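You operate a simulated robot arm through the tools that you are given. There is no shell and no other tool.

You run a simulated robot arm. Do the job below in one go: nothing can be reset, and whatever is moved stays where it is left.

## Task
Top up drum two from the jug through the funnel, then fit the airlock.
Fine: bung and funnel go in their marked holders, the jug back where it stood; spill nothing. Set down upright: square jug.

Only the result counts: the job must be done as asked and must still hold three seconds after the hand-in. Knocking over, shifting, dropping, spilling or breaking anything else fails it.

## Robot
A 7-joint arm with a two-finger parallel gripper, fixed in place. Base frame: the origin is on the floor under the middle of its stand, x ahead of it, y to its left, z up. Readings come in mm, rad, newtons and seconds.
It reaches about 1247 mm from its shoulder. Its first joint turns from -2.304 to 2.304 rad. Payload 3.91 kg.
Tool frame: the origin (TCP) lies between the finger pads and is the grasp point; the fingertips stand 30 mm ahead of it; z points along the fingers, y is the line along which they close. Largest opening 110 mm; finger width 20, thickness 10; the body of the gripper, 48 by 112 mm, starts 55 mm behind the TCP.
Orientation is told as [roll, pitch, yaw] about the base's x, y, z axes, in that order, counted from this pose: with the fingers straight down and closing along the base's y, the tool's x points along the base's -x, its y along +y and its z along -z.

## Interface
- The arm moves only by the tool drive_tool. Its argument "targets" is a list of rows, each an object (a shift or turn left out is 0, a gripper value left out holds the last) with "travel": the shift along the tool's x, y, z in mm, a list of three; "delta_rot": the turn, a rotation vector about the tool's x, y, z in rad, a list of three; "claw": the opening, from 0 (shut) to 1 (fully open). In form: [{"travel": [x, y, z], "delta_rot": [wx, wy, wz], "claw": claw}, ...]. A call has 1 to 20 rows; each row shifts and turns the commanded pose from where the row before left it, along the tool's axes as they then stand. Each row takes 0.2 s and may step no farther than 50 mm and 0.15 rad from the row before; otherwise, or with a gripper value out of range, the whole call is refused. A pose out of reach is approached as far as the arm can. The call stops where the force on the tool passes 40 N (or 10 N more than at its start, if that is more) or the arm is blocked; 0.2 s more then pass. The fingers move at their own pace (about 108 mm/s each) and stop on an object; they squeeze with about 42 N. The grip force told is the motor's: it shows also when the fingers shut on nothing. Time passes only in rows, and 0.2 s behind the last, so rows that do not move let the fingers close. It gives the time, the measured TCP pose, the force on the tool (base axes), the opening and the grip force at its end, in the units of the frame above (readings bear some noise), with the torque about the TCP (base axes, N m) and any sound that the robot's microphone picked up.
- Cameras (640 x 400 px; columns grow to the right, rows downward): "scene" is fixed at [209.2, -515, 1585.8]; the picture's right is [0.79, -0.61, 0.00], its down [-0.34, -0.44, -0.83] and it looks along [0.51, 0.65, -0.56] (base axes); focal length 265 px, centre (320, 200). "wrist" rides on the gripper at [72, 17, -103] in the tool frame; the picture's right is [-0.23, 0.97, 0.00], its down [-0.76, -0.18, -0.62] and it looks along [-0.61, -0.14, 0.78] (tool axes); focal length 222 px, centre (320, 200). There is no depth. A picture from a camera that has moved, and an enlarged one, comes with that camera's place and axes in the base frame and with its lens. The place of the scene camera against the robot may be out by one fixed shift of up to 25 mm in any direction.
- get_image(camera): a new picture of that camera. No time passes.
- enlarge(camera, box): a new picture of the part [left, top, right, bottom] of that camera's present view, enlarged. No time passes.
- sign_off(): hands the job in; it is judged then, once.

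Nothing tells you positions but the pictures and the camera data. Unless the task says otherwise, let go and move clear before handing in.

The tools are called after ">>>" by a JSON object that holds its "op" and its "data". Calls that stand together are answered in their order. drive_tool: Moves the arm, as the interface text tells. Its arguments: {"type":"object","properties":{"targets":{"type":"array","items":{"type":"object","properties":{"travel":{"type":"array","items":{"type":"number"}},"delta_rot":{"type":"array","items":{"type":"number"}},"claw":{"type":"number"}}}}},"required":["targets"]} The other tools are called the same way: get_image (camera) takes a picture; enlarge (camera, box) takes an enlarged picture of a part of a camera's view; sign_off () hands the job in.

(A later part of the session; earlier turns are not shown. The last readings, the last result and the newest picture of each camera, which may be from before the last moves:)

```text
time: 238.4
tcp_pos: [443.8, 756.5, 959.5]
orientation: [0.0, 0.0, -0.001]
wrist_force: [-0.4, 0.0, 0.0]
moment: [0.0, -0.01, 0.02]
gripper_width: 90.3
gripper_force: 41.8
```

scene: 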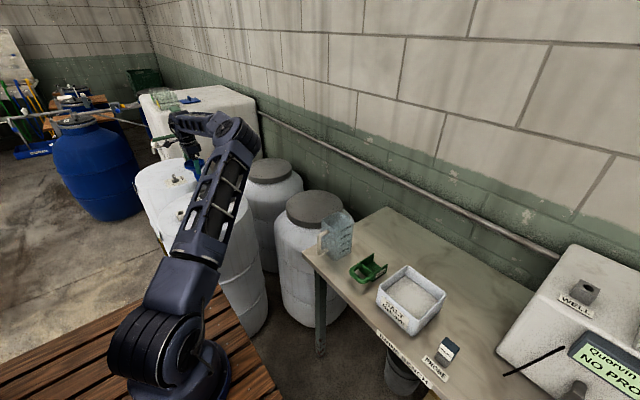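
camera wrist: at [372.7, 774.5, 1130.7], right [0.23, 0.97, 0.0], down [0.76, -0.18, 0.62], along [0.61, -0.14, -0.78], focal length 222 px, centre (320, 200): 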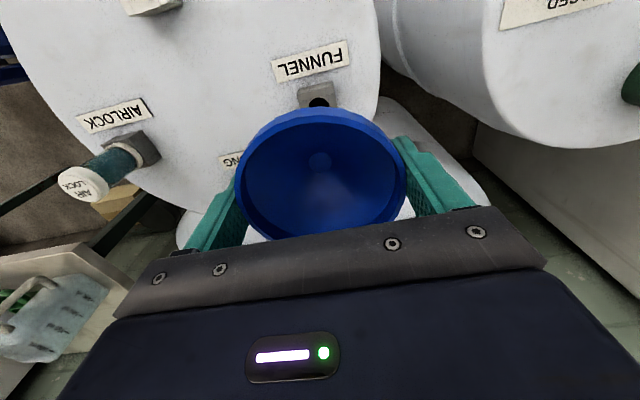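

>>> {"op": "drive_tool", "data": {"targets": [{"travel": [0, 0, 3]}, {"travel": [0, 0, 3]}, {"travel": [0, 0, 2]}, {"travel": [0, 0, 0]}]}}

>>> {"op": "drive_tool", "data": {"targets": [{"travel": [0, 0, 1.5]}, {"travel": [0, 0, 1.5]}, {"travel": [0, 0, 0]}]}}

>>> {"op": "drive_tool", "data": {"targets": [{"travel": [0, 0, 1]}, {"travel": [0, 0, 0]}]}}

>>> {"op": "enlarge", "data": {"camera": "scene", "box": [180, 165, 220, 205]}}

```text
time: 239.4
tcp_pos: [442.9, 755.7, 951.2]
orientation: [-0.001, 0.0, -0.002]
wrist_force: [0.6, 0.0, -0.5]
moment: [-0.02, -0.01, 0.0]
gripper_width: 90.5
gripper_force: 42.2
```

```text
time: 240.2
tcp_pos: [445.0, 756.1, 947.0]
orientation: [0.001, 0.001, 0.0]
wrist_force: [-0.1, -0.5, 0.5]
moment: [0.04, 0.01, -0.04]
gripper_width: 90.8
gripper_force: 42.1
```

```text
time: 240.8
tcp_pos: [443.2, 755.6, 947.4]
orientation: [0.0, 0.001, -0.003]
wrist_force: [0.3, 0.4, -0.9]
moment: [0.01, -0.02, -0.02]
gripper_width: 90.5
gripper_force: 41.8
```

```text
10.00 times, centred on (200, 185) of scene
camera zoom: at [209.2, -515.0, 1585.8], right [0.79, -0.61, 0.0], down [-0.34, -0.44, -0.83], along [0.51, 0.65, -0.56], focal length 2648 px, centre (1520, 350)
```

zoom: 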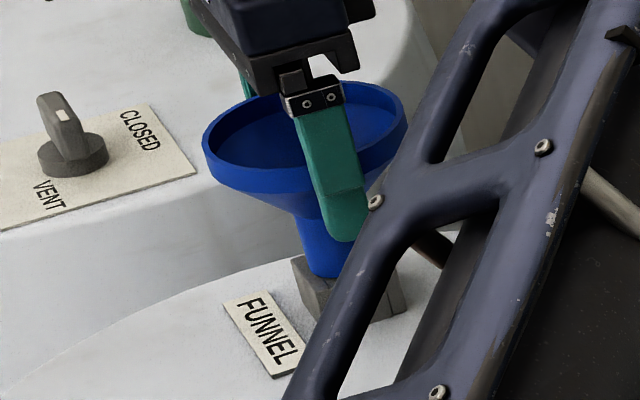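

>>> {"op": "drive_tool", "data": {"targets": [{"travel": [0, 0, 1]}, {"travel": [0, 0, 0]}]}}

>>> {"op": "drive_tool", "data": {"targets": [{"travel": [0, 0, 0.7]}, {"travel": [0, 0, 0]}]}}

```text
time: 241.4
tcp_pos: [444.6, 755.7, 946.8]
orientation: [0.0, 0.0, -0.002]
wrist_force: [0.2, -1.0, 1.1]
moment: [-0.05, 0.02, 0.0]
gripper_width: 90.6
gripper_force: 41.9
```

```text
time: 242.0
tcp_pos: [443.7, 754.4, 946.7]
orientation: [-0.001, -0.001, -0.001]
wrist_force: [2.7, 1.9, 9.4]
moment: [0.21, -0.11, -0.05]
gripper_width: 90.5
gripper_force: 41.5
```

The funnel is seated in its holder (contact). Releasing and rising straight up.

>>> {"op": "drive_tool", "data": {"targets": [{"claw": 0.85}, {"claw": 0.92}, {"claw": 1.0}, {"travel": [0, 0, 0]}]}}

>>> {"op": "drive_tool", "data": {"targets": [{"travel": [0, 0, -8]}, {"travel": [0, 0, -10]}, {"travel": [0, 0, -15]}, {"travel": [0, 0, -20]}, {"travel": [0, 0, -30]}, {"travel": [0, 0, -30]}, {"travel": [0, 0, -20]}, {"travel": [0, 0, 0]}]}}

>>> {"op": "get_image", "data": {"camera": "wrist"}}

>>> {"op": "enlarge", "data": {"camera": "scene", "box": [170, 160, 250, 230]}}

```text
time: 243.0
tcp_pos: [444.5, 756.0, 945.1]
orientation: [0.0, 0.0, -0.002]
wrist_force: [-0.7, 0.2, -0.5]
moment: [0.01, 0.02, 0.02]
gripper_width: 109.9
gripper_force: 0.1
```

```text
time: 244.8
tcp_pos: [443.7, 755.5, 1077.5]
orientation: [-0.001, 0.002, -0.001]
wrist_force: [-0.6, -0.3, 0.1]
moment: [-0.04, 0.01, 0.03]
gripper_width: 109.9
gripper_force: 0.1
```

```text
taken
camera wrist: at [371.7, 773.2, 1182.3], right [0.23, 0.97, 0.0], down [0.76, -0.18, 0.62], along [0.61, -0.14, -0.78], focal length 222 px, centre (320, 200)
```

wrist: 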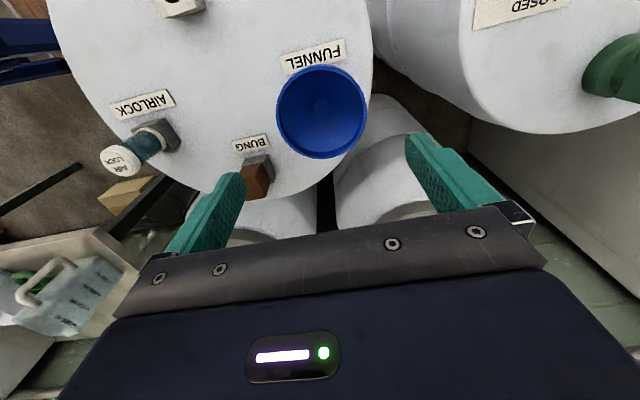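

```text
5.71 times, centred on (210, 195) of scene
camera zoom: at [209.2, -515.0, 1585.8], right [0.79, -0.61, 0.0], down [-0.34, -0.44, -0.83], along [0.51, 0.65, -0.56], focal length 1513 px, centre (949, 229)
```

zoom: 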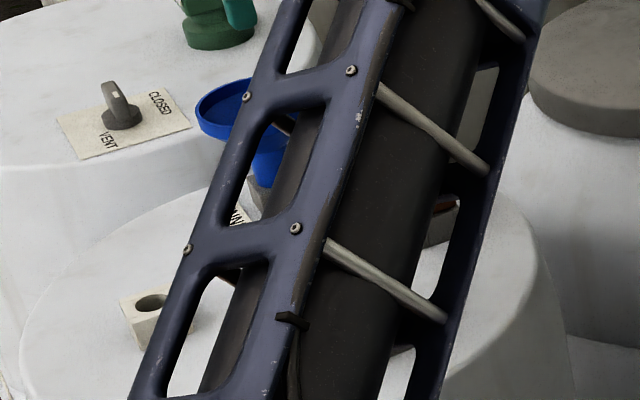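

The funnel is back in its holder, upright. Now moving over the airlock at about (446, 508) for a close look.

>>> {"op": "drive_tool", "data": {"targets": [{"travel": [0, -35, 0]}, {"travel": [0, -40, 0]}, {"travel": [-1, -40, 0]}, {"travel": [-1, -40, 0]}, {"travel": [0, -40, 0]}, {"travel": [0, -35, 0]}, {"travel": [0, -17, 0]}, {"travel": [0, 0, 0]}]}}

>>> {"op": "drive_tool", "data": {"targets": [{"travel": [0, 0, 0]}]}}

>>> {"op": "get_image", "data": {"camera": "wrist"}}

>>> {"op": "enlarge", "data": {"camera": "wrist", "box": [270, 60, 370, 160]}}

>>> {"op": "get_image", "data": {"camera": "scene"}}

```text
time: 246.6
tcp_pos: [445.6, 509.5, 1078.3]
orientation: [-0.002, 0.001, -0.002]
wrist_force: [0.4, 0.5, -0.3]
moment: [-0.01, 0.01, 0.02]
gripper_width: 110.1
gripper_force: 0.0
```

```text
time: 247.0
tcp_pos: [446.2, 510.5, 1077.8]
orientation: [0.0, 0.0, -0.002]
wrist_force: [-0.3, -0.1, -0.9]
moment: [0.03, -0.01, 0.0]
gripper_width: 109.8
gripper_force: 0.1
```

```text
taken
camera wrist: at [373.0, 527.4, 1182.7], right [0.23, 0.97, 0.0], down [0.76, -0.18, 0.62], along [0.61, -0.14, -0.78], focal length 222 px, centre (320, 200)
```

wrist: 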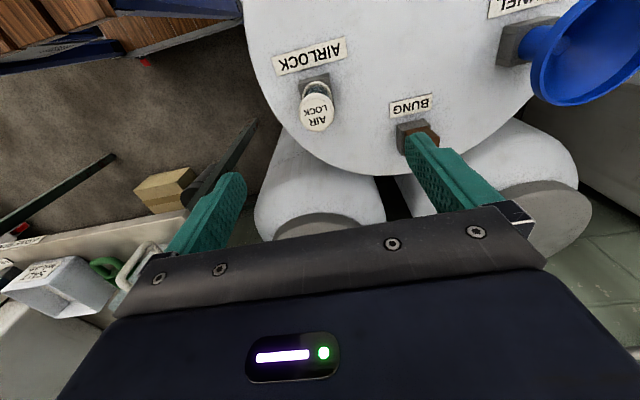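

```text
4.00 times, centred on (320, 110) of wrist
camera zoom: at [373.0, 527.4, 1182.7], right [0.23, 0.97, 0.0], down [0.76, -0.18, 0.62], along [0.61, -0.14, -0.78], focal length 888 px, centre (320, 560)
```

zoom: 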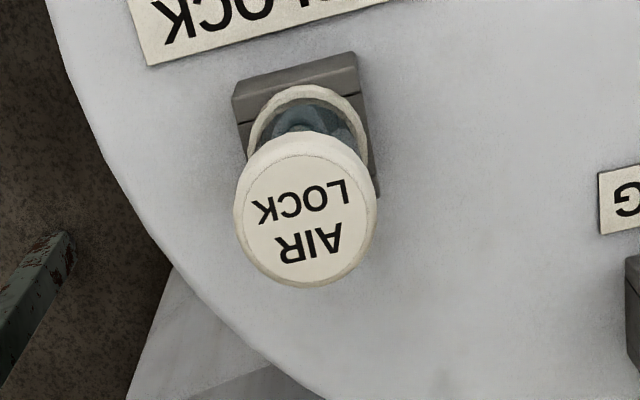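

```text
taken
```

scene: 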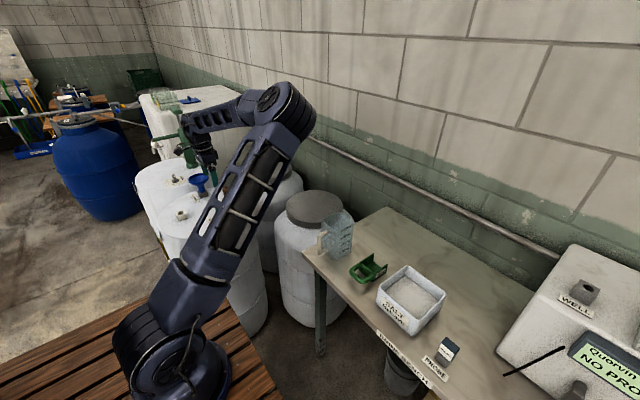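

The airlock cap is about 38 mm across, centred near (444.6, 506.5). Descending toward it with a check part-way.

>>> {"op": "drive_tool", "data": {"targets": [{"travel": [1.3, -3.5, 0]}, {"travel": [0, 0, 30]}, {"travel": [0, 0, 30]}, {"travel": [0, 0, 15]}, {"travel": [0, 0, 0]}]}}

>>> {"op": "drive_tool", "data": {"targets": [{"travel": [0, 0, 0]}]}}

>>> {"op": "drive_tool", "data": {"targets": [{"travel": [0, 0, 0]}]}}

>>> {"op": "get_image", "data": {"camera": "wrist"}}

>>> {"op": "enlarge", "data": {"camera": "wrist", "box": [260, 60, 380, 200]}}

```text
time: 248.2
tcp_pos: [446.8, 505.8, 1005.4]
orientation: [-0.001, 0.0, -0.002]
wrist_force: [0.9, -0.1, -0.1]
moment: [0.01, 0.04, -0.01]
gripper_width: 110.1
gripper_force: 0.1
```

```text
time: 248.6
tcp_pos: [445.8, 504.5, 1005.3]
orientation: [0.0, 0.0, -0.004]
wrist_force: [0.2, 0.5, -0.5]
moment: [0.0, -0.04, 0.0]
gripper_width: 110.0
gripper_force: 0.1
```

```text
time: 249.0
tcp_pos: [445.6, 505.6, 1004.8]
orientation: [0.001, 0.001, -0.002]
wrist_force: [0.2, 0.0, 0.3]
moment: [0.0, -0.02, -0.01]
gripper_width: 110.4
gripper_force: 0.1
```

```text
taken
camera wrist: at [372.7, 524.3, 1109.1], right [0.23, 0.97, 0.0], down [0.76, -0.18, 0.62], along [0.61, -0.14, -0.78], focal length 222 px, centre (320, 200)
```

wrist: 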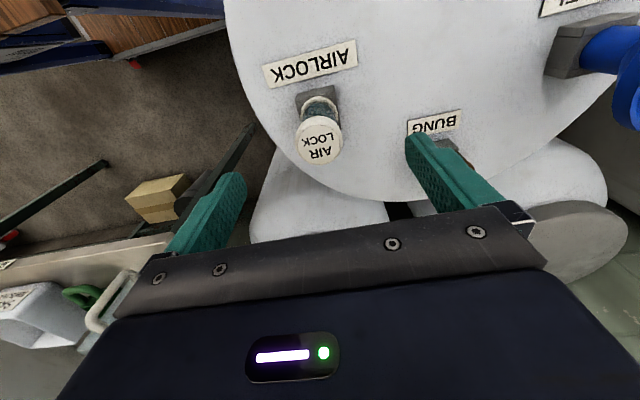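

```text
2.86 times, centred on (320, 130) of wrist
camera zoom: at [372.7, 524.3, 1109.1], right [0.23, 0.97, 0.0], down [0.76, -0.18, 0.62], along [0.61, -0.14, -0.78], focal length 635 px, centre (320, 400)
```

zoom: 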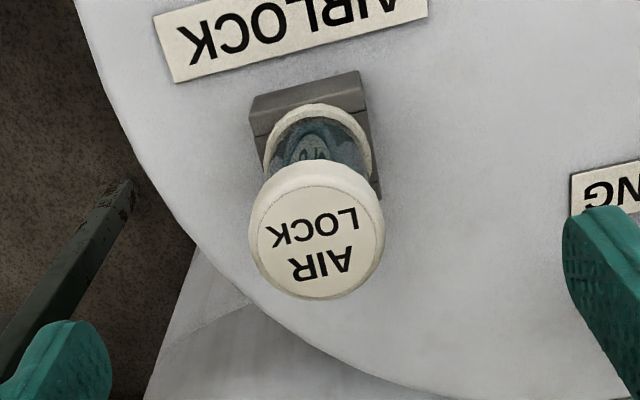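

>>> {"op": "drive_tool", "data": {"targets": [{"travel": [1.5, 0.2, 20]}, {"travel": [0, 0, 20]}, {"travel": [0, 0, 15]}, {"travel": [0, 0, 0]}]}}

>>> {"op": "drive_tool", "data": {"targets": [{"travel": [0, 0, 0]}]}}

>>> {"op": "get_image", "data": {"camera": "wrist"}}

>>> {"op": "enlarge", "data": {"camera": "wrist", "box": [220, 90, 440, 230]}}

```text
time: 250.0
tcp_pos: [441.9, 506.2, 947.1]
orientation: [-0.001, 0.0, -0.003]
wrist_force: [0.9, -0.8, -0.1]
moment: [-0.03, 0.01, 0.0]
gripper_width: 109.9
gripper_force: 0.1
```

```text
time: 250.4
tcp_pos: [441.8, 505.8, 948.4]
orientation: [-0.001, 0.001, -0.001]
wrist_force: [-0.1, 0.0, 0.1]
moment: [-0.02, 0.0, 0.02]
gripper_width: 109.7
gripper_force: 0.0
```

```text
taken
camera wrist: at [370.0, 523.9, 1051.9], right [0.23, 0.97, 0.0], down [0.76, -0.18, 0.62], along [0.61, -0.14, -0.78], focal length 222 px, centre (320, 200)
```

wrist: 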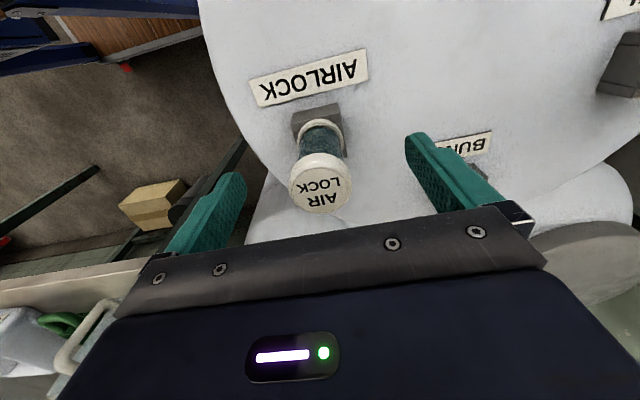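

```text
2.86 times, centred on (330, 160) of wrist
camera zoom: at [370.0, 523.9, 1051.9], right [0.23, 0.97, 0.0], down [0.76, -0.18, 0.62], along [0.61, -0.14, -0.78], focal length 635 px, centre (291, 314)
```

zoom: 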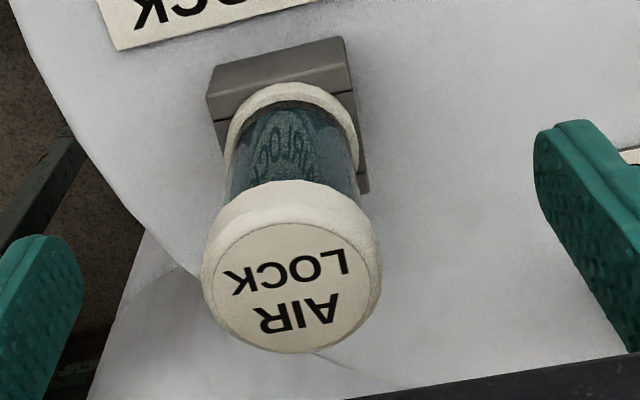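

>>> {"op": "drive_tool", "data": {"targets": [{"travel": [-2.8, 0, 10]}, {"travel": [0, 0, 12]}, {"travel": [0, 0, 10]}, {"travel": [0, 0, 0]}]}}

>>> {"op": "drive_tool", "data": {"targets": [{"travel": [0, 0, 0]}]}}

>>> {"op": "drive_tool", "data": {"targets": [{"travel": [0, 0, 0]}]}}

>>> {"op": "get_image", "data": {"camera": "wrist"}}

>>> {"op": "enlarge", "data": {"camera": "wrist", "box": [220, 90, 440, 230]}}

```text
time: 251.4
tcp_pos: [445.5, 506.2, 914.4]
orientation: [-0.004, 0.0, -0.002]
wrist_force: [0.2, 0.8, 0.0]
moment: [-0.01, 0.05, 0.02]
gripper_width: 109.9
gripper_force: 0.1
```

```text
time: 251.8
tcp_pos: [444.6, 506.4, 916.6]
orientation: [-0.001, -0.001, 0.0]
wrist_force: [-0.8, 0.6, -0.3]
moment: [-0.02, 0.01, -0.01]
gripper_width: 109.9
gripper_force: 0.1
```

```text
time: 252.2
tcp_pos: [444.2, 505.7, 915.0]
orientation: [0.001, 0.001, -0.002]
wrist_force: [0.0, -0.1, -0.5]
moment: [-0.03, 0.02, -0.01]
gripper_width: 110.1
gripper_force: 0.0
```

```text
taken
camera wrist: at [373.0, 524.6, 1020.0], right [0.23, 0.97, 0.0], down [0.76, -0.18, 0.62], along [0.61, -0.14, -0.78], focal length 222 px, centre (320, 200)
```

wrist: 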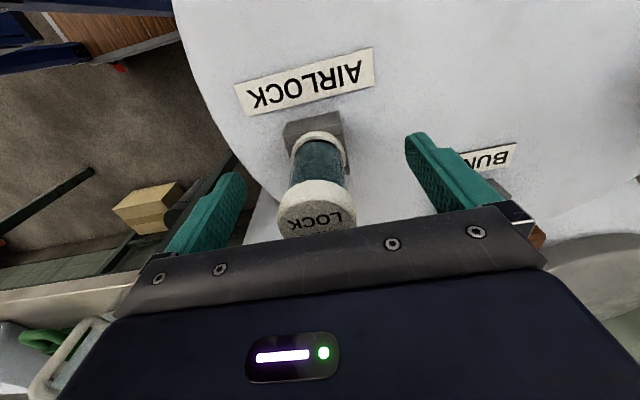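

```text
2.86 times, centred on (330, 160) of wrist
camera zoom: at [373.0, 524.6, 1020.0], right [0.23, 0.97, 0.0], down [0.76, -0.18, 0.62], along [0.61, -0.14, -0.78], focal length 635 px, centre (291, 314)
```

zoom: 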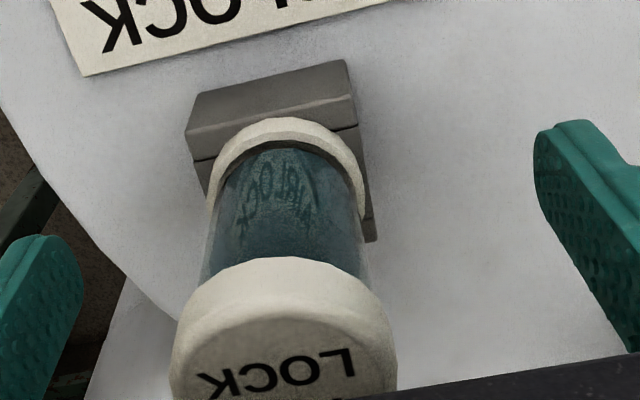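

>>> {"op": "drive_tool", "data": {"targets": [{"claw": 0.6}, {"claw": 0.45}, {"claw": 0.38}, {"travel": [0, 0, 0]}]}}

>>> {"op": "drive_tool", "data": {"targets": [{"claw": 0.34}, {"claw": 0.3}, {"claw": 0.2}, {"travel": [0, 0, 0]}]}}

>>> {"op": "drive_tool", "data": {"targets": [{"travel": [0, 0, 0]}]}}

>>> {"op": "get_image", "data": {"camera": "wrist"}}

```text
time: 253.2
tcp_pos: [444.2, 507.0, 916.2]
orientation: [0.0, 0.001, -0.002]
wrist_force: [-0.2, 0.9, 0.0]
moment: [0.02, 0.0, -0.01]
gripper_width: 41.7
gripper_force: 0.1
```

```text
time: 254.2
tcp_pos: [446.0, 506.8, 916.5]
orientation: [0.001, 0.0, -0.002]
wrist_force: [0.5, -0.7, 0.3]
moment: [-0.03, 0.0, 0.01]
gripper_width: 36.8
gripper_force: 41.7
```

```text
time: 254.6
tcp_pos: [444.9, 505.5, 916.1]
orientation: [0.001, -0.001, -0.001]
wrist_force: [0.2, -0.8, 0.5]
moment: [-0.01, -0.01, -0.02]
gripper_width: 37.0
gripper_force: 41.6
```

```text
taken
camera wrist: at [373.0, 524.6, 1019.9], right [0.23, 0.97, 0.0], down [0.76, -0.18, 0.62], along [0.61, -0.14, -0.78], focal length 222 px, centre (320, 200)
```

wrist: 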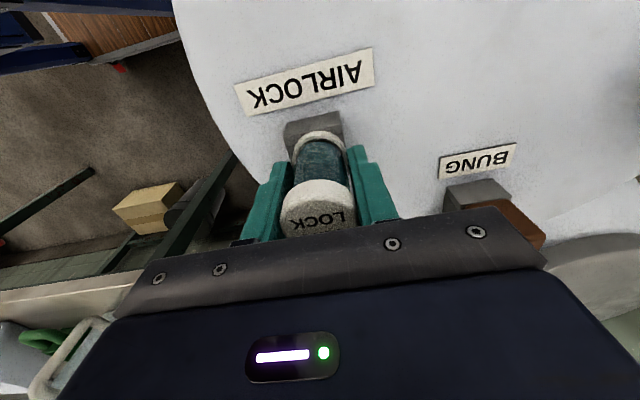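

The airlock is gripped at 37 mm. Lifting straight out, then taking a reference view of its empty holder.

>>> {"op": "drive_tool", "data": {"targets": [{"travel": [0, 0, -3]}, {"travel": [0, 0, -4]}, {"travel": [0, 0, -4]}, {"travel": [0, 0, -6]}, {"travel": [0, 0, -8]}, {"travel": [0, 0, -10]}, {"travel": [0, 0, -15]}, {"travel": [0, 0, -20]}, {"travel": [0, 0, -20]}, {"travel": [0, 0, 0]}]}}

>>> {"op": "drive_tool", "data": {"targets": [{"travel": [0, 0, 0]}]}}

>>> {"op": "drive_tool", "data": {"targets": [{"travel": [0, 0, 0]}]}}

>>> {"op": "get_image", "data": {"camera": "wrist"}}

>>> {"op": "enlarge", "data": {"camera": "wrist", "box": [280, 70, 360, 140]}}

```text
time: 256.8
tcp_pos: [444.5, 505.2, 1007.5]
orientation: [0.0, 0.0, -0.002]
wrist_force: [0.5, -0.1, -0.2]
moment: [0.01, 0.02, -0.01]
gripper_width: 36.6
gripper_force: 42.4
```

```text
time: 257.2
tcp_pos: [445.0, 506.0, 1007.0]
orientation: [0.002, 0.0, -0.002]
wrist_force: [0.6, 0.3, -0.2]
moment: [-0.01, 0.0, -0.01]
gripper_width: 36.6
gripper_force: 41.8
```

```text
time: 257.6
tcp_pos: [443.9, 505.9, 1006.8]
orientation: [0.0, 0.001, -0.002]
wrist_force: [-0.4, -0.3, 0.0]
moment: [0.01, 0.01, 0.0]
gripper_width: 36.8
gripper_force: 41.6
```

```text
taken
camera wrist: at [372.4, 524.2, 1111.0], right [0.23, 0.97, 0.0], down [0.76, -0.18, 0.62], along [0.61, -0.14, -0.78], focal length 222 px, centre (320, 200)
```

wrist: 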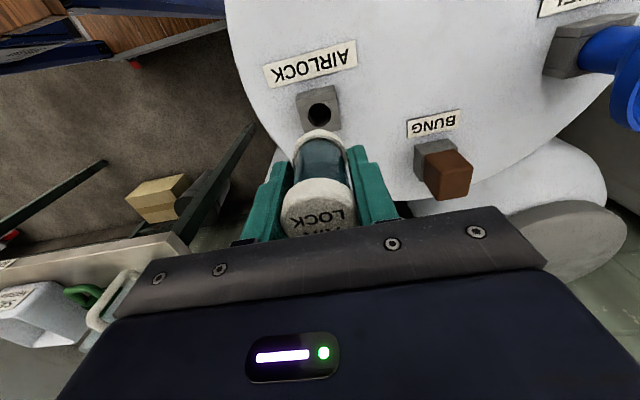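

```text
5.71 times, centred on (320, 105) of wrist
camera zoom: at [372.4, 524.2, 1111.0], right [0.23, 0.97, 0.0], down [0.76, -0.18, 0.62], along [0.61, -0.14, -0.78], focal length 1269 px, centre (320, 743)
```

zoom: 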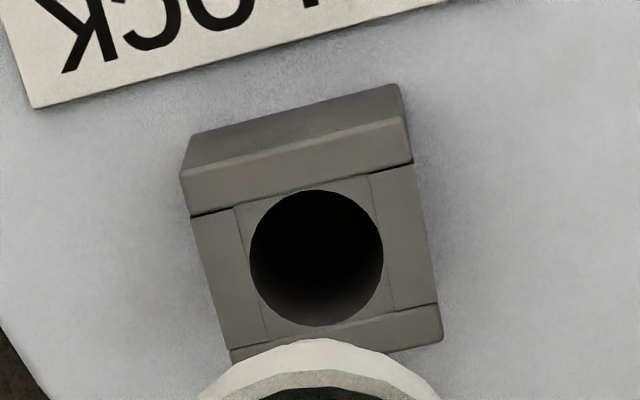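

Now carrying the airlock to above the drum's boss.

>>> {"op": "drive_tool", "data": {"targets": [{"travel": [15, 14, 0]}, {"travel": [24, 22, 0]}, {"travel": [24, 22, 0]}, {"travel": [24, 22, 0]}, {"travel": [24, 22, 0]}, {"travel": [16, 14, 0]}, {"travel": [9, 8.9, 0]}, {"travel": [0, 0, 0]}]}}

>>> {"op": "drive_tool", "data": {"targets": [{"travel": [0, 0, 0]}]}}

>>> {"op": "drive_tool", "data": {"targets": [{"travel": [0, 0, 0]}]}}

>>> {"op": "enlarge", "data": {"camera": "wrist", "box": [280, 70, 360, 140]}}

>>> {"op": "enlarge", "data": {"camera": "scene", "box": [150, 160, 220, 230]}}

```text
time: 259.4
tcp_pos: [309.2, 628.9, 1007.2]
orientation: [0.0, -0.002, -0.003]
wrist_force: [-0.2, -0.4, -0.8]
moment: [0.02, 0.04, -0.01]
gripper_width: 36.6
gripper_force: 41.8
```

```text
time: 259.8
tcp_pos: [308.5, 628.1, 1005.8]
orientation: [-0.001, 0.001, 0.0]
wrist_force: [0.2, -0.1, -0.7]
moment: [0.02, -0.01, -0.01]
gripper_width: 36.7
gripper_force: 42.1
```

```text
time: 260.2
tcp_pos: [308.2, 628.8, 1006.0]
orientation: [-0.001, 0.001, -0.002]
wrist_force: [0.0, -0.8, -1.2]
moment: [-0.01, 0.02, 0.01]
gripper_width: 36.4
gripper_force: 41.7
```

```text
5.71 times, centred on (320, 105) of wrist
camera zoom: at [236.2, 646.9, 1110.2], right [0.23, 0.97, 0.0], down [0.76, -0.18, 0.62], along [0.61, -0.14, -0.78], focal length 1269 px, centre (320, 743)
```

zoom: 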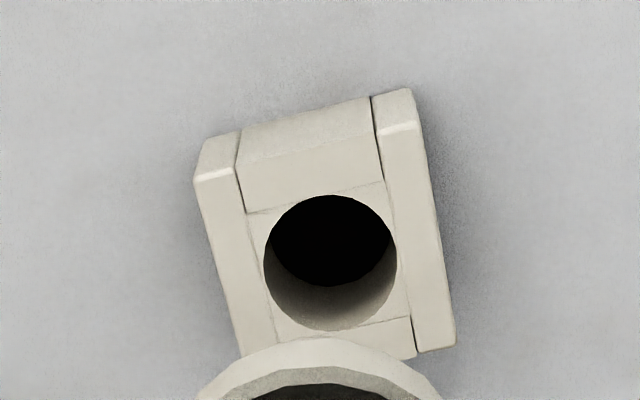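

```text
5.71 times, centred on (185, 195) of scene
camera zoom: at [209.2, -515.0, 1585.8], right [0.79, -0.61, 0.0], down [-0.34, -0.44, -0.83], along [0.51, 0.65, -0.56], focal length 1513 px, centre (1091, 229)
```

zoom: 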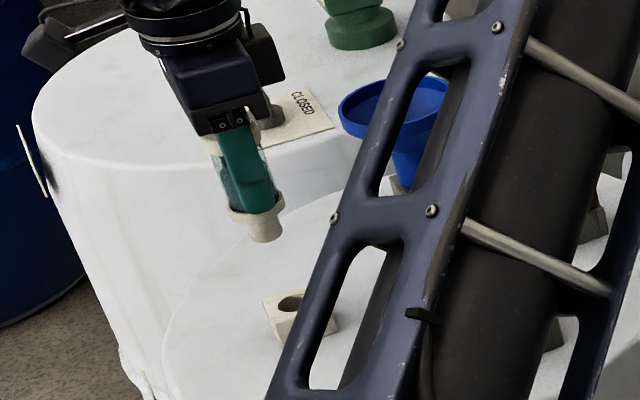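

>>> {"op": "drive_tool", "data": {"targets": [{"travel": [-1.3, 2.2, 0]}, {"travel": [0, 0, 0]}]}}

>>> {"op": "drive_tool", "data": {"targets": [{"travel": [0, 0, 0]}]}}

>>> {"op": "enlarge", "data": {"camera": "wrist", "box": [280, 70, 360, 140]}}

```text
time: 260.8
tcp_pos: [310.3, 630.7, 1006.2]
orientation: [0.001, -0.001, -0.003]
wrist_force: [0.0, -0.3, -1.0]
moment: [0.03, 0.0, -0.01]
gripper_width: 36.6
gripper_force: 42.2
```

```text
time: 261.2
tcp_pos: [310.0, 630.1, 1006.1]
orientation: [-0.001, 0.001, -0.002]
wrist_force: [0.3, -0.1, -0.6]
moment: [0.02, 0.01, 0.01]
gripper_width: 36.9
gripper_force: 41.7
```

```text
5.71 times, centred on (320, 105) of wrist
camera zoom: at [238.1, 649.7, 1109.9], right [0.23, 0.97, 0.0], down [0.76, -0.18, 0.62], along [0.61, -0.14, -0.78], focal length 1269 px, centre (320, 743)
```

zoom: 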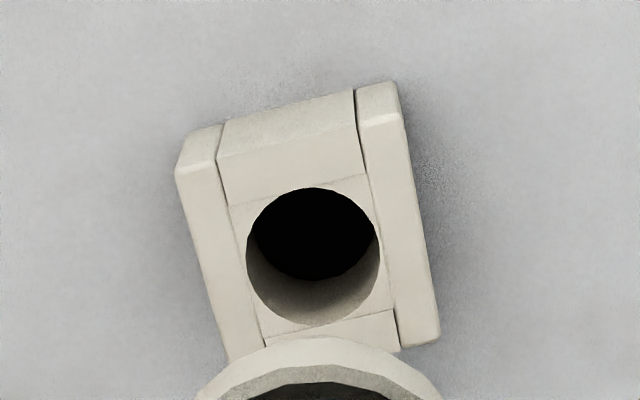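

Aligned within about half a millimetre. Descending and re-checking for drift.

>>> {"op": "drive_tool", "data": {"targets": [{"travel": [0, 0, 15]}, {"travel": [0, 0, 15]}, {"travel": [0, 0, 14]}, {"travel": [0, 0, 0]}]}}

>>> {"op": "drive_tool", "data": {"targets": [{"travel": [0, 0, 0]}]}}

>>> {"op": "drive_tool", "data": {"targets": [{"travel": [0, 0, 0]}]}}

>>> {"op": "enlarge", "data": {"camera": "wrist", "box": [280, 70, 360, 140]}}

>>> {"op": "enlarge", "data": {"camera": "scene", "box": [175, 190, 205, 220]}}

```text
time: 262.2
tcp_pos: [312.0, 632.2, 962.5]
orientation: [0.0, 0.0, -0.001]
wrist_force: [-0.2, 0.4, -1.0]
moment: [0.01, -0.01, 0.0]
gripper_width: 36.6
gripper_force: 42.0
```

```text
time: 262.6
tcp_pos: [311.1, 633.8, 960.3]
orientation: [-0.001, -0.001, -0.002]
wrist_force: [0.0, 0.1, -1.0]
moment: [-0.02, 0.0, 0.01]
gripper_width: 36.8
gripper_force: 42.4
```

```text
time: 263.0
tcp_pos: [311.9, 632.3, 960.4]
orientation: [0.0, 0.0, -0.002]
wrist_force: [0.0, -0.3, -0.3]
moment: [0.02, 0.0, 0.0]
gripper_width: 36.8
gripper_force: 41.8
```

```text
5.71 times, centred on (320, 105) of wrist
camera zoom: at [239.3, 651.0, 1065.3], right [0.23, 0.97, 0.0], down [0.76, -0.18, 0.62], along [0.61, -0.14, -0.78], focal length 1269 px, centre (320, 743)
```

zoom: 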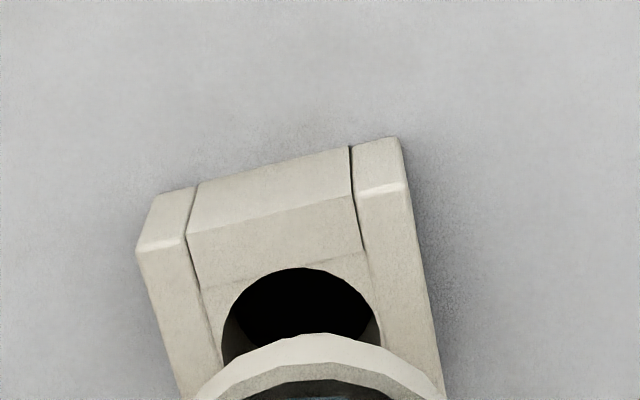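

```text
13.33 times, centred on (190, 205) of scene
camera zoom: at [209.2, -515.0, 1585.8], right [0.79, -0.61, 0.0], down [-0.34, -0.44, -0.83], along [0.51, 0.65, -0.56], focal length 3530 px, centre (2053, 133)
```

zoom: 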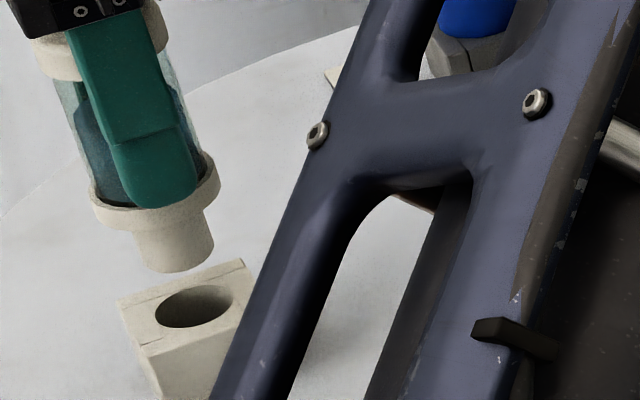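

>>> {"op": "drive_tool", "data": {"targets": [{"travel": [1.5, -2.0, 0]}, {"travel": [0, 0, 6]}, {"travel": [0, 0, 0]}]}}

>>> {"op": "drive_tool", "data": {"targets": [{"travel": [0, 0, 0]}]}}

>>> {"op": "drive_tool", "data": {"targets": [{"travel": [0, 0, 0]}]}}

>>> {"op": "enlarge", "data": {"camera": "scene", "box": [175, 190, 205, 220]}}

>>> {"op": "enlarge", "data": {"camera": "wrist", "box": [280, 70, 360, 140]}}

```text
time: 263.8
tcp_pos: [309.6, 631.0, 955.8]
orientation: [-0.003, 0.0, -0.001]
wrist_force: [-0.5, 0.1, 0.4]
moment: [-0.02, -0.02, 0.0]
gripper_width: 36.7
gripper_force: 41.9
```

```text
time: 264.2
tcp_pos: [308.1, 629.8, 956.2]
orientation: [0.0, 0.0, -0.001]
wrist_force: [-0.5, -0.4, -1.6]
moment: [-0.01, -0.05, 0.01]
gripper_width: 36.5
gripper_force: 41.8
```

```text
time: 264.6
tcp_pos: [308.9, 630.5, 954.9]
orientation: [0.0, 0.0, -0.002]
wrist_force: [0.0, 0.9, 0.6]
moment: [0.01, -0.02, 0.0]
gripper_width: 36.8
gripper_force: 42.5
```

```text
13.33 times, centred on (190, 205) of scene
camera zoom: at [209.2, -515.0, 1585.8], right [0.79, -0.61, 0.0], down [-0.34, -0.44, -0.83], along [0.51, 0.65, -0.56], focal length 3530 px, centre (2053, 133)
```

zoom: 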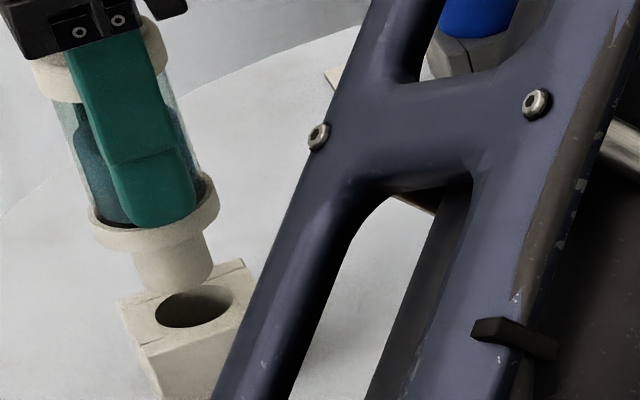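

```text
5.71 times, centred on (320, 105) of wrist
camera zoom: at [236.8, 648.7, 1059.9], right [0.23, 0.97, 0.0], down [0.76, -0.18, 0.62], along [0.61, -0.14, -0.78], focal length 1269 px, centre (320, 743)
```

zoom: 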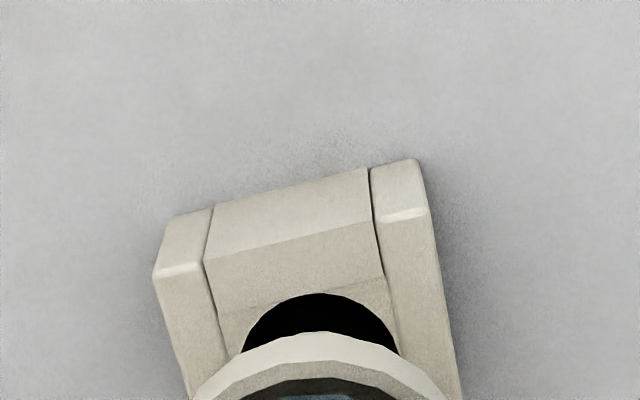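

>>> {"op": "drive_tool", "data": {"targets": [{"travel": [-1.3, 0.7, 0]}, {"travel": [0, 0, 3]}, {"travel": [0, 0, 0]}]}}

>>> {"op": "drive_tool", "data": {"targets": [{"travel": [0, 0, 0]}]}}

>>> {"op": "enlarge", "data": {"camera": "scene", "box": [175, 190, 205, 220]}}

>>> {"op": "enlarge", "data": {"camera": "wrist", "box": [280, 70, 360, 140]}}

```text
time: 265.4
tcp_pos: [311.1, 631.6, 953.4]
orientation: [-0.001, 0.002, -0.002]
wrist_force: [0.5, -0.9, -0.7]
moment: [0.04, 0.02, 0.01]
gripper_width: 36.8
gripper_force: 41.5
```

```text
time: 265.8
tcp_pos: [310.1, 632.0, 952.8]
orientation: [0.0, 0.002, -0.002]
wrist_force: [0.0, 0.3, 0.0]
moment: [0.03, -0.04, 0.01]
gripper_width: 36.8
gripper_force: 42.0
```

```text
13.33 times, centred on (190, 205) of scene
camera zoom: at [209.2, -515.0, 1585.8], right [0.79, -0.61, 0.0], down [-0.34, -0.44, -0.83], along [0.51, 0.65, -0.56], focal length 3530 px, centre (2053, 133)
```

zoom: 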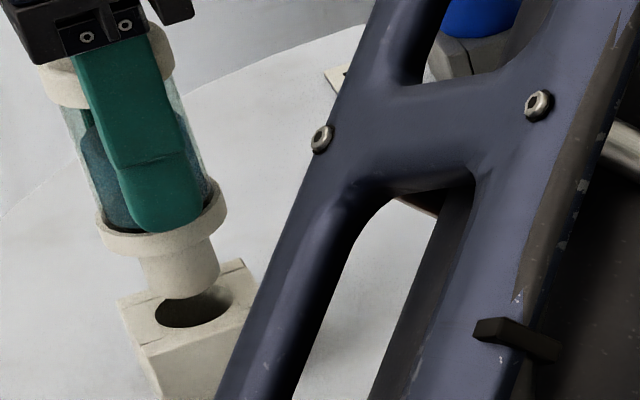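

```text
5.71 times, centred on (320, 105) of wrist
camera zoom: at [238.4, 649.7, 1057.0], right [0.23, 0.97, 0.0], down [0.76, -0.18, 0.62], along [0.61, -0.14, -0.78], focal length 1269 px, centre (320, 743)
```

zoom: 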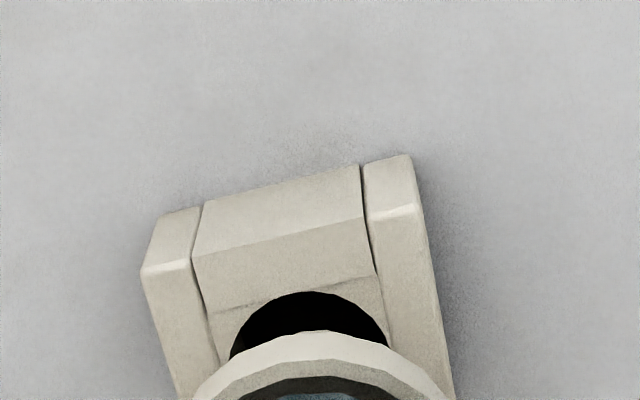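

>>> {"op": "drive_tool", "data": {"targets": [{"travel": [0, -0.6, 3]}, {"travel": [0, 0, 3]}, {"travel": [0, 0, 3]}, {"travel": [0, 0, 0]}]}}

>>> {"op": "drive_tool", "data": {"targets": [{"travel": [0, 0, 0]}]}}

>>> {"op": "enlarge", "data": {"camera": "scene", "box": [180, 200, 200, 220]}}

>>> {"op": "enlarge", "data": {"camera": "wrist", "box": [280, 70, 360, 140]}}

```text
time: 266.8
tcp_pos: [311.4, 629.8, 943.4]
orientation: [0.0, -0.001, -0.002]
wrist_force: [0.3, -0.7, -0.3]
moment: [-0.02, -0.02, -0.01]
gripper_width: 36.8
gripper_force: 41.4
```

```text
time: 267.2
tcp_pos: [311.7, 631.3, 943.8]
orientation: [0.0, -0.001, -0.002]
wrist_force: [0.4, -0.4, 0.2]
moment: [0.02, 0.02, 0.0]
gripper_width: 36.7
gripper_force: 42.1
```

```text
16.00 times, centred on (190, 210) of scene
camera zoom: at [209.2, -515.0, 1585.8], right [0.79, -0.61, 0.0], down [-0.34, -0.44, -0.83], along [0.51, 0.65, -0.56], focal length 4236 px, centre (2400, 40)
```

zoom: 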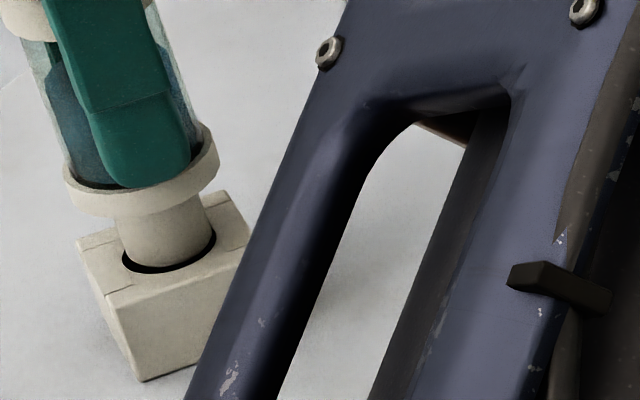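

```text
5.71 times, centred on (320, 105) of wrist
camera zoom: at [238.5, 649.1, 1047.7], right [0.23, 0.97, 0.0], down [0.76, -0.18, 0.62], along [0.61, -0.14, -0.78], focal length 1269 px, centre (320, 743)
```

zoom: 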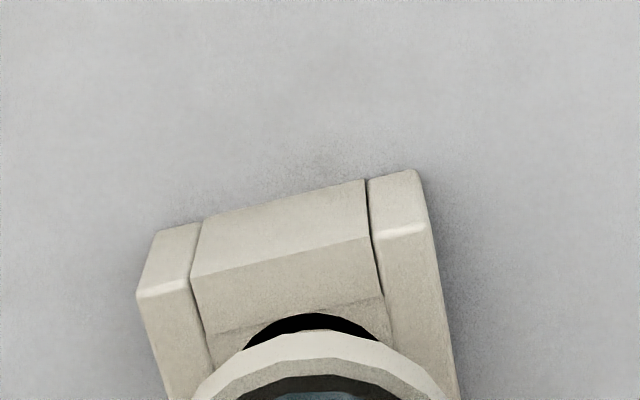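

The plug is entering the boss cleanly. Lowering on with force checks.

>>> {"op": "drive_tool", "data": {"targets": [{"travel": [0.4, 0, 3]}, {"travel": [0, 0, 3]}, {"travel": [0, 0, 3]}, {"travel": [0, 0, 0]}]}}

>>> {"op": "drive_tool", "data": {"targets": [{"travel": [0, 0, 0]}]}}

>>> {"op": "enlarge", "data": {"camera": "scene", "box": [180, 200, 200, 220]}}

```text
time: 268.2
tcp_pos: [309.5, 630.4, 935.4]
orientation: [0.0, 0.0, -0.003]
wrist_force: [-0.4, -0.5, -0.4]
moment: [-0.01, -0.03, 0.01]
gripper_width: 36.8
gripper_force: 42.2
```

```text
time: 268.6
tcp_pos: [310.2, 629.2, 934.7]
orientation: [-0.002, -0.001, -0.003]
wrist_force: [-0.3, 0.1, -0.3]
moment: [0.0, 0.01, 0.02]
gripper_width: 36.7
gripper_force: 42.6
```

```text
16.00 times, centred on (190, 210) of scene
camera zoom: at [209.2, -515.0, 1585.8], right [0.79, -0.61, 0.0], down [-0.34, -0.44, -0.83], along [0.51, 0.65, -0.56], focal length 4236 px, centre (2400, 40)
```

zoom: 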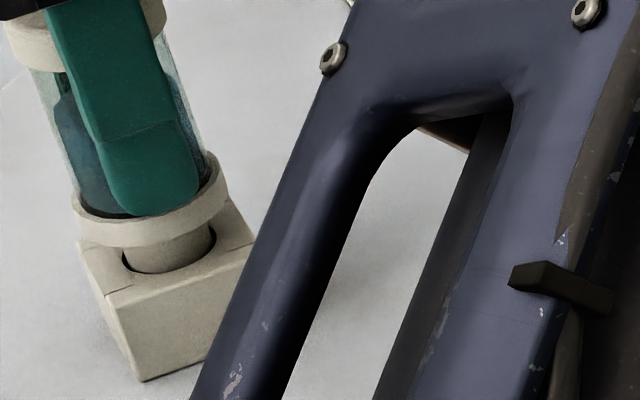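

>>> {"op": "drive_tool", "data": {"targets": [{"travel": [0, 0.3, 3]}, {"travel": [0, 0, 3]}, {"travel": [0, 0, 3]}, {"travel": [0, 0, 3]}, {"travel": [0, 0, 0]}]}}

>>> {"op": "drive_tool", "data": {"targets": [{"travel": [0, 0, 2]}, {"travel": [0, 0, 1.5]}, {"travel": [0, 0, 0]}]}}

>>> {"op": "enlarge", "data": {"camera": "scene", "box": [180, 200, 200, 220]}}

```text
time: 269.8
tcp_pos: [309.8, 630.5, 922.7]
orientation: [-0.001, 0.001, -0.001]
wrist_force: [0.3, -0.5, 0.0]
moment: [0.0, -0.01, 0.02]
gripper_width: 36.6
gripper_force: 42.0
```

```text
time: 270.6
tcp_pos: [311.4, 631.1, 921.4]
orientation: [-0.001, 0.001, -0.002]
wrist_force: [3.4, -8.3, 23.5]
moment: [-0.46, -0.08, 0.03]
gripper_width: 36.9
gripper_force: 41.7
```

```text
16.00 times, centred on (190, 210) of scene
camera zoom: at [209.2, -515.0, 1585.8], right [0.79, -0.61, 0.0], down [-0.34, -0.44, -0.83], along [0.51, 0.65, -0.56], focal length 4236 px, centre (2400, 40)
```

zoom: 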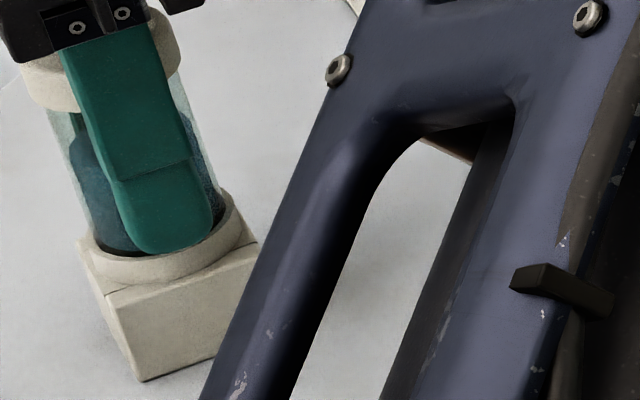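

>>> {"op": "drive_tool", "data": {"targets": [{"travel": [0, 0, -1.5]}, {"travel": [0, 0, 0]}]}}

>>> {"op": "drive_tool", "data": {"targets": [{"travel": [0, 0, 0]}]}}

>>> {"op": "enlarge", "data": {"camera": "scene", "box": [180, 195, 204, 219]}}

>>> {"op": "enlarge", "data": {"camera": "wrist", "box": [270, 110, 370, 220]}}

```text
time: 271.2
tcp_pos: [310.6, 630.9, 920.9]
orientation: [-0.002, 0.0, -0.001]
wrist_force: [0.9, 1.3, 4.9]
moment: [0.13, 0.0, -0.03]
gripper_width: 36.8
gripper_force: 41.6
```

```text
time: 271.6
tcp_pos: [311.1, 630.9, 920.9]
orientation: [-0.002, -0.001, -0.003]
wrist_force: [0.7, -0.2, 0.2]
moment: [0.04, 0.0, 0.0]
gripper_width: 36.5
gripper_force: 42.3
```

```text
16.00 times, centred on (192, 207) of scene
camera zoom: at [209.2, -515.0, 1585.8], right [0.79, -0.61, 0.0], down [-0.34, -0.44, -0.83], along [0.51, 0.65, -0.56], focal length 4236 px, centre (2368, 88)
```

zoom: 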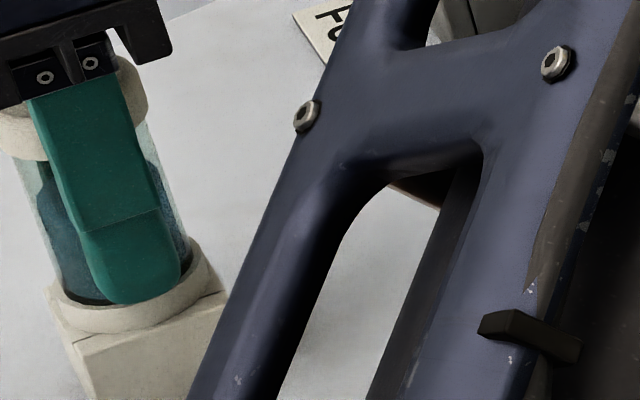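

```text
3.64 times, centred on (320, 165) of wrist
camera zoom: at [237.9, 649.4, 1024.8], right [0.23, 0.97, 0.0], down [0.76, -0.18, 0.62], along [0.61, -0.14, -0.78], focal length 808 px, centre (320, 327)
```

zoom: 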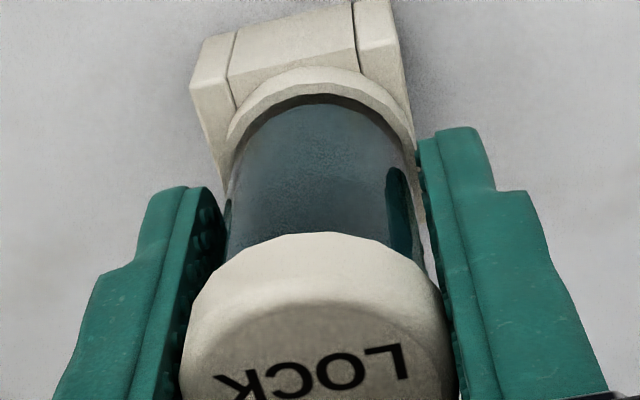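

Contact at z≈921 with the ring appearing flush on the boss (the airlock had slipped a little in the grip when pulled). Releasing and inspecting.

>>> {"op": "drive_tool", "data": {"targets": [{"claw": 0.4}, {"claw": 0.5}, {"claw": 0.7}, {"claw": 1.0}, {"travel": [0, 0, 0]}, {"travel": [0, 0, 0]}]}}

>>> {"op": "enlarge", "data": {"camera": "scene", "box": [180, 195, 204, 219]}}

>>> {"op": "enlarge", "data": {"camera": "wrist", "box": [240, 90, 400, 220]}}

```text
time: 273.0
tcp_pos: [310.1, 630.4, 920.2]
orientation: [0.0, 0.001, -0.002]
wrist_force: [0.2, -0.6, 0.0]
moment: [-0.01, -0.02, 0.02]
gripper_width: 109.9
gripper_force: 0.1
```

```text
16.00 times, centred on (192, 207) of scene
camera zoom: at [209.2, -515.0, 1585.8], right [0.79, -0.61, 0.0], down [-0.34, -0.44, -0.83], along [0.51, 0.65, -0.56], focal length 4236 px, centre (2368, 88)
```

zoom: 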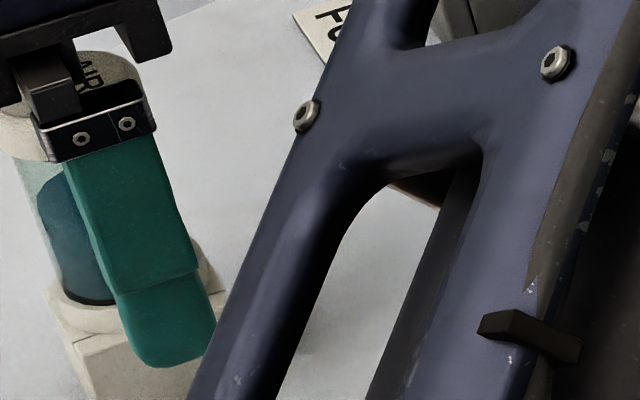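

```text
3.08 times, centred on (320, 155) of wrist
camera zoom: at [238.1, 649.6, 1025.2], right [0.23, 0.97, 0.0], down [0.76, -0.18, 0.62], along [0.61, -0.14, -0.78], focal length 684 px, centre (320, 338)
```

zoom: 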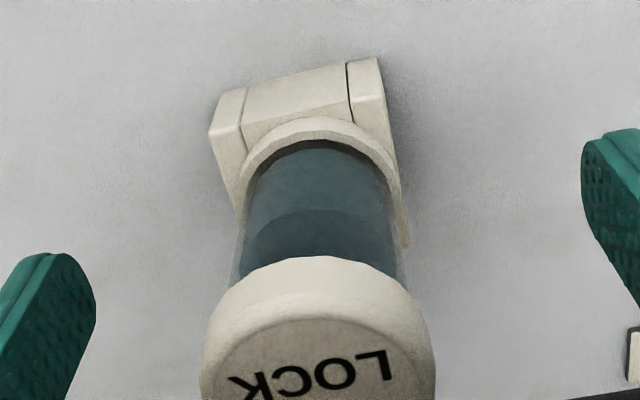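

>>> {"op": "drive_tool", "data": {"targets": [{"travel": [0, 0, -10]}, {"travel": [0, 0, -15]}, {"travel": [0, 0, -25]}, {"travel": [0, 0, -35]}, {"travel": [0, 0, -40]}, {"travel": [0, 0, -40]}, {"travel": [0, 0, -30]}, {"travel": [0, 0, 0]}]}}

>>> {"op": "get_image", "data": {"camera": "wrist"}}

>>> {"op": "enlarge", "data": {"camera": "wrist", "box": [270, 50, 370, 150]}}

>>> {"op": "get_image", "data": {"camera": "scene"}}

>>> {"op": "enlarge", "data": {"camera": "scene", "box": [160, 170, 240, 250]}}

```text
time: 274.8
tcp_pos: [309.8, 628.5, 1116.3]
orientation: [-0.001, 0.0, -0.001]
wrist_force: [-0.3, 0.2, -0.2]
moment: [-0.01, 0.0, 0.02]
gripper_width: 110.3
gripper_force: 0.0
```

```text
taken
camera wrist: at [236.8, 648.0, 1220.7], right [0.23, 0.97, 0.0], down [0.76, -0.18, 0.62], along [0.61, -0.14, -0.78], focal length 222 px, centre (320, 200)
```

wrist: 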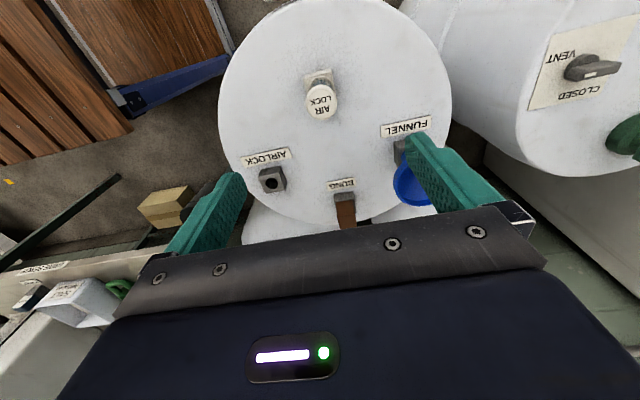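

```text
4.00 times, centred on (320, 100) of wrist
camera zoom: at [236.8, 648.0, 1220.7], right [0.23, 0.97, 0.0], down [0.76, -0.18, 0.62], along [0.61, -0.14, -0.78], focal length 888 px, centre (320, 600)
```

zoom: 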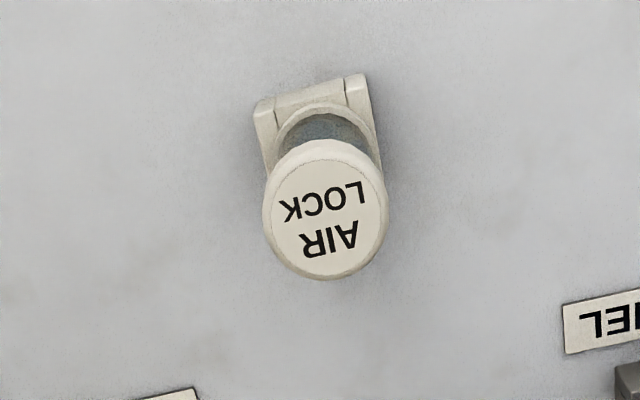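

```text
taken
```

scene: 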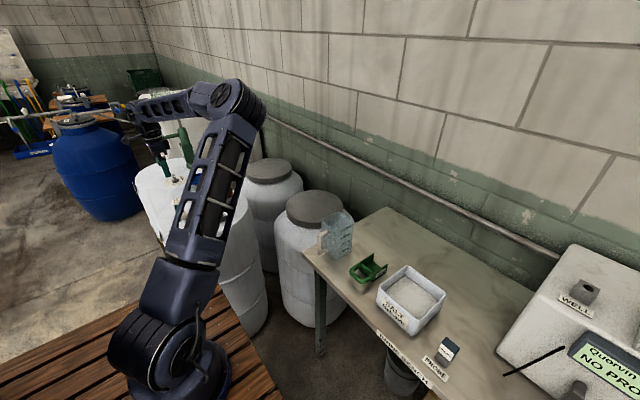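

```text
5.00 times, centred on (200, 210) of scene
camera zoom: at [209.2, -515.0, 1585.8], right [0.79, -0.61, 0.0], down [-0.34, -0.44, -0.83], along [0.51, 0.65, -0.56], focal length 1324 px, centre (920, 150)
```

zoom: 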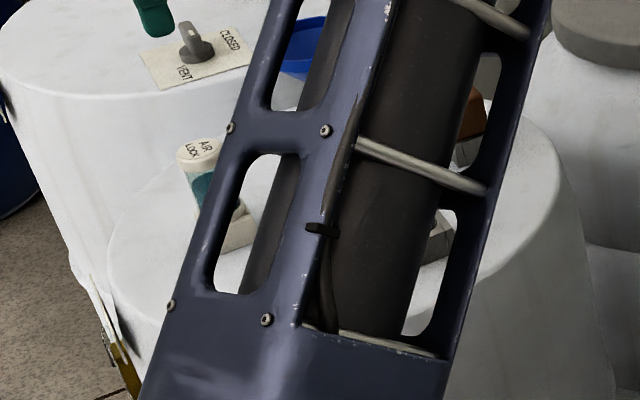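

The airlock is fitted. Moving the arm well clear to inspect everything.

>>> {"op": "drive_tool", "data": {"targets": [{"travel": [0, 0, -40]}, {"travel": [0, 0, -40]}, {"travel": [-22, -35, 0]}, {"travel": [-22, -35, 0]}, {"travel": [-22, -35, 0]}, {"travel": [-22, -35, 0]}, {"travel": [-22, -35, 0]}, {"travel": [-22, -35, 0]}, {"travel": [-22, -35, 0]}, {"travel": [-22, -35, 0]}, {"travel": [-22, -35, 0]}, {"travel": [-22, -35, 0]}, {"travel": [-22, -35, 0]}, {"travel": [-22, -35, 0]}, {"travel": [-22, -35, 0]}, {"travel": [0, 0, 0]}]}}

>>> {"op": "get_image", "data": {"camera": "scene"}}

>>> {"op": "enlarge", "data": {"camera": "scene", "box": [140, 160, 260, 260]}}

>>> {"op": "enlarge", "data": {"camera": "scene", "box": [155, 232, 169, 250]}}

```text
time: 278.2
tcp_pos: [597.7, 175.0, 1197.1]
orientation: [0.003, 0.002, 0.001]
wrist_force: [0.1, 0.1, 0.5]
moment: [-0.02, 0.0, 0.0]
gripper_width: 109.9
gripper_force: 0.0
```

```text
taken
```

scene: 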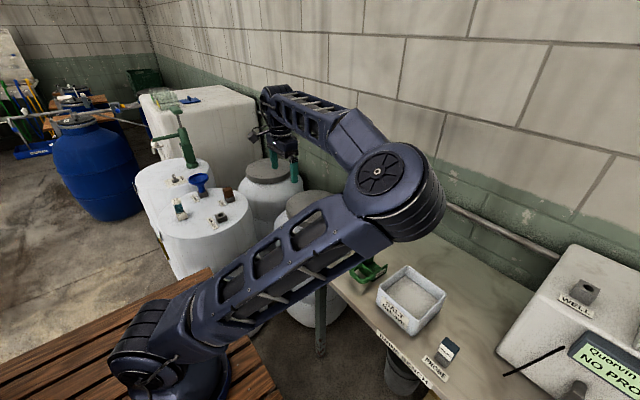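

```text
4.00 times, centred on (200, 210) of scene
camera zoom: at [209.2, -515.0, 1585.8], right [0.79, -0.61, 0.0], down [-0.34, -0.44, -0.83], along [0.51, 0.65, -0.56], focal length 1059 px, centre (800, 160)
```

zoom: 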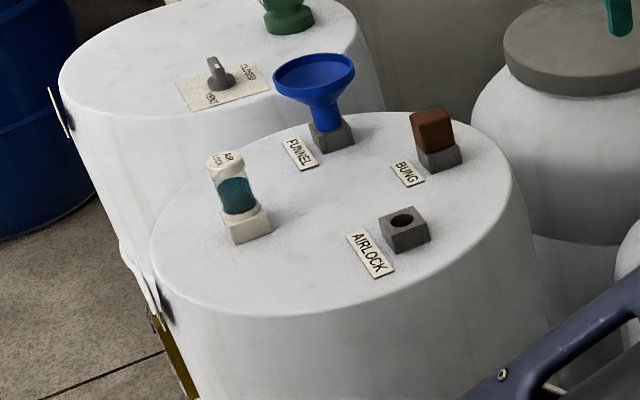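

```text
16.00 times, centred on (162, 241) of scene
camera zoom: at [209.2, -515.0, 1585.8], right [0.79, -0.61, 0.0], down [-0.34, -0.44, -0.83], along [0.51, 0.65, -0.56], focal length 4236 px, centre (2848, -456)
```

zoom: 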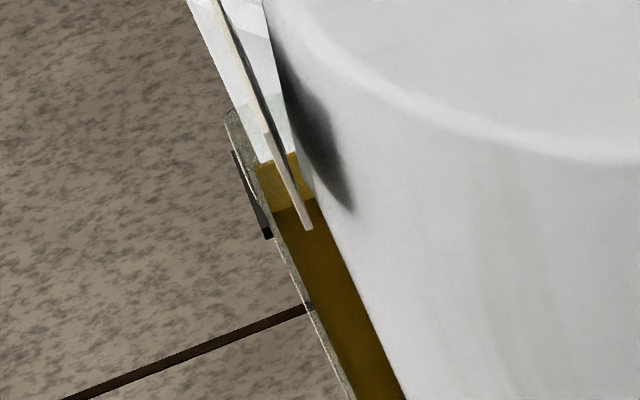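

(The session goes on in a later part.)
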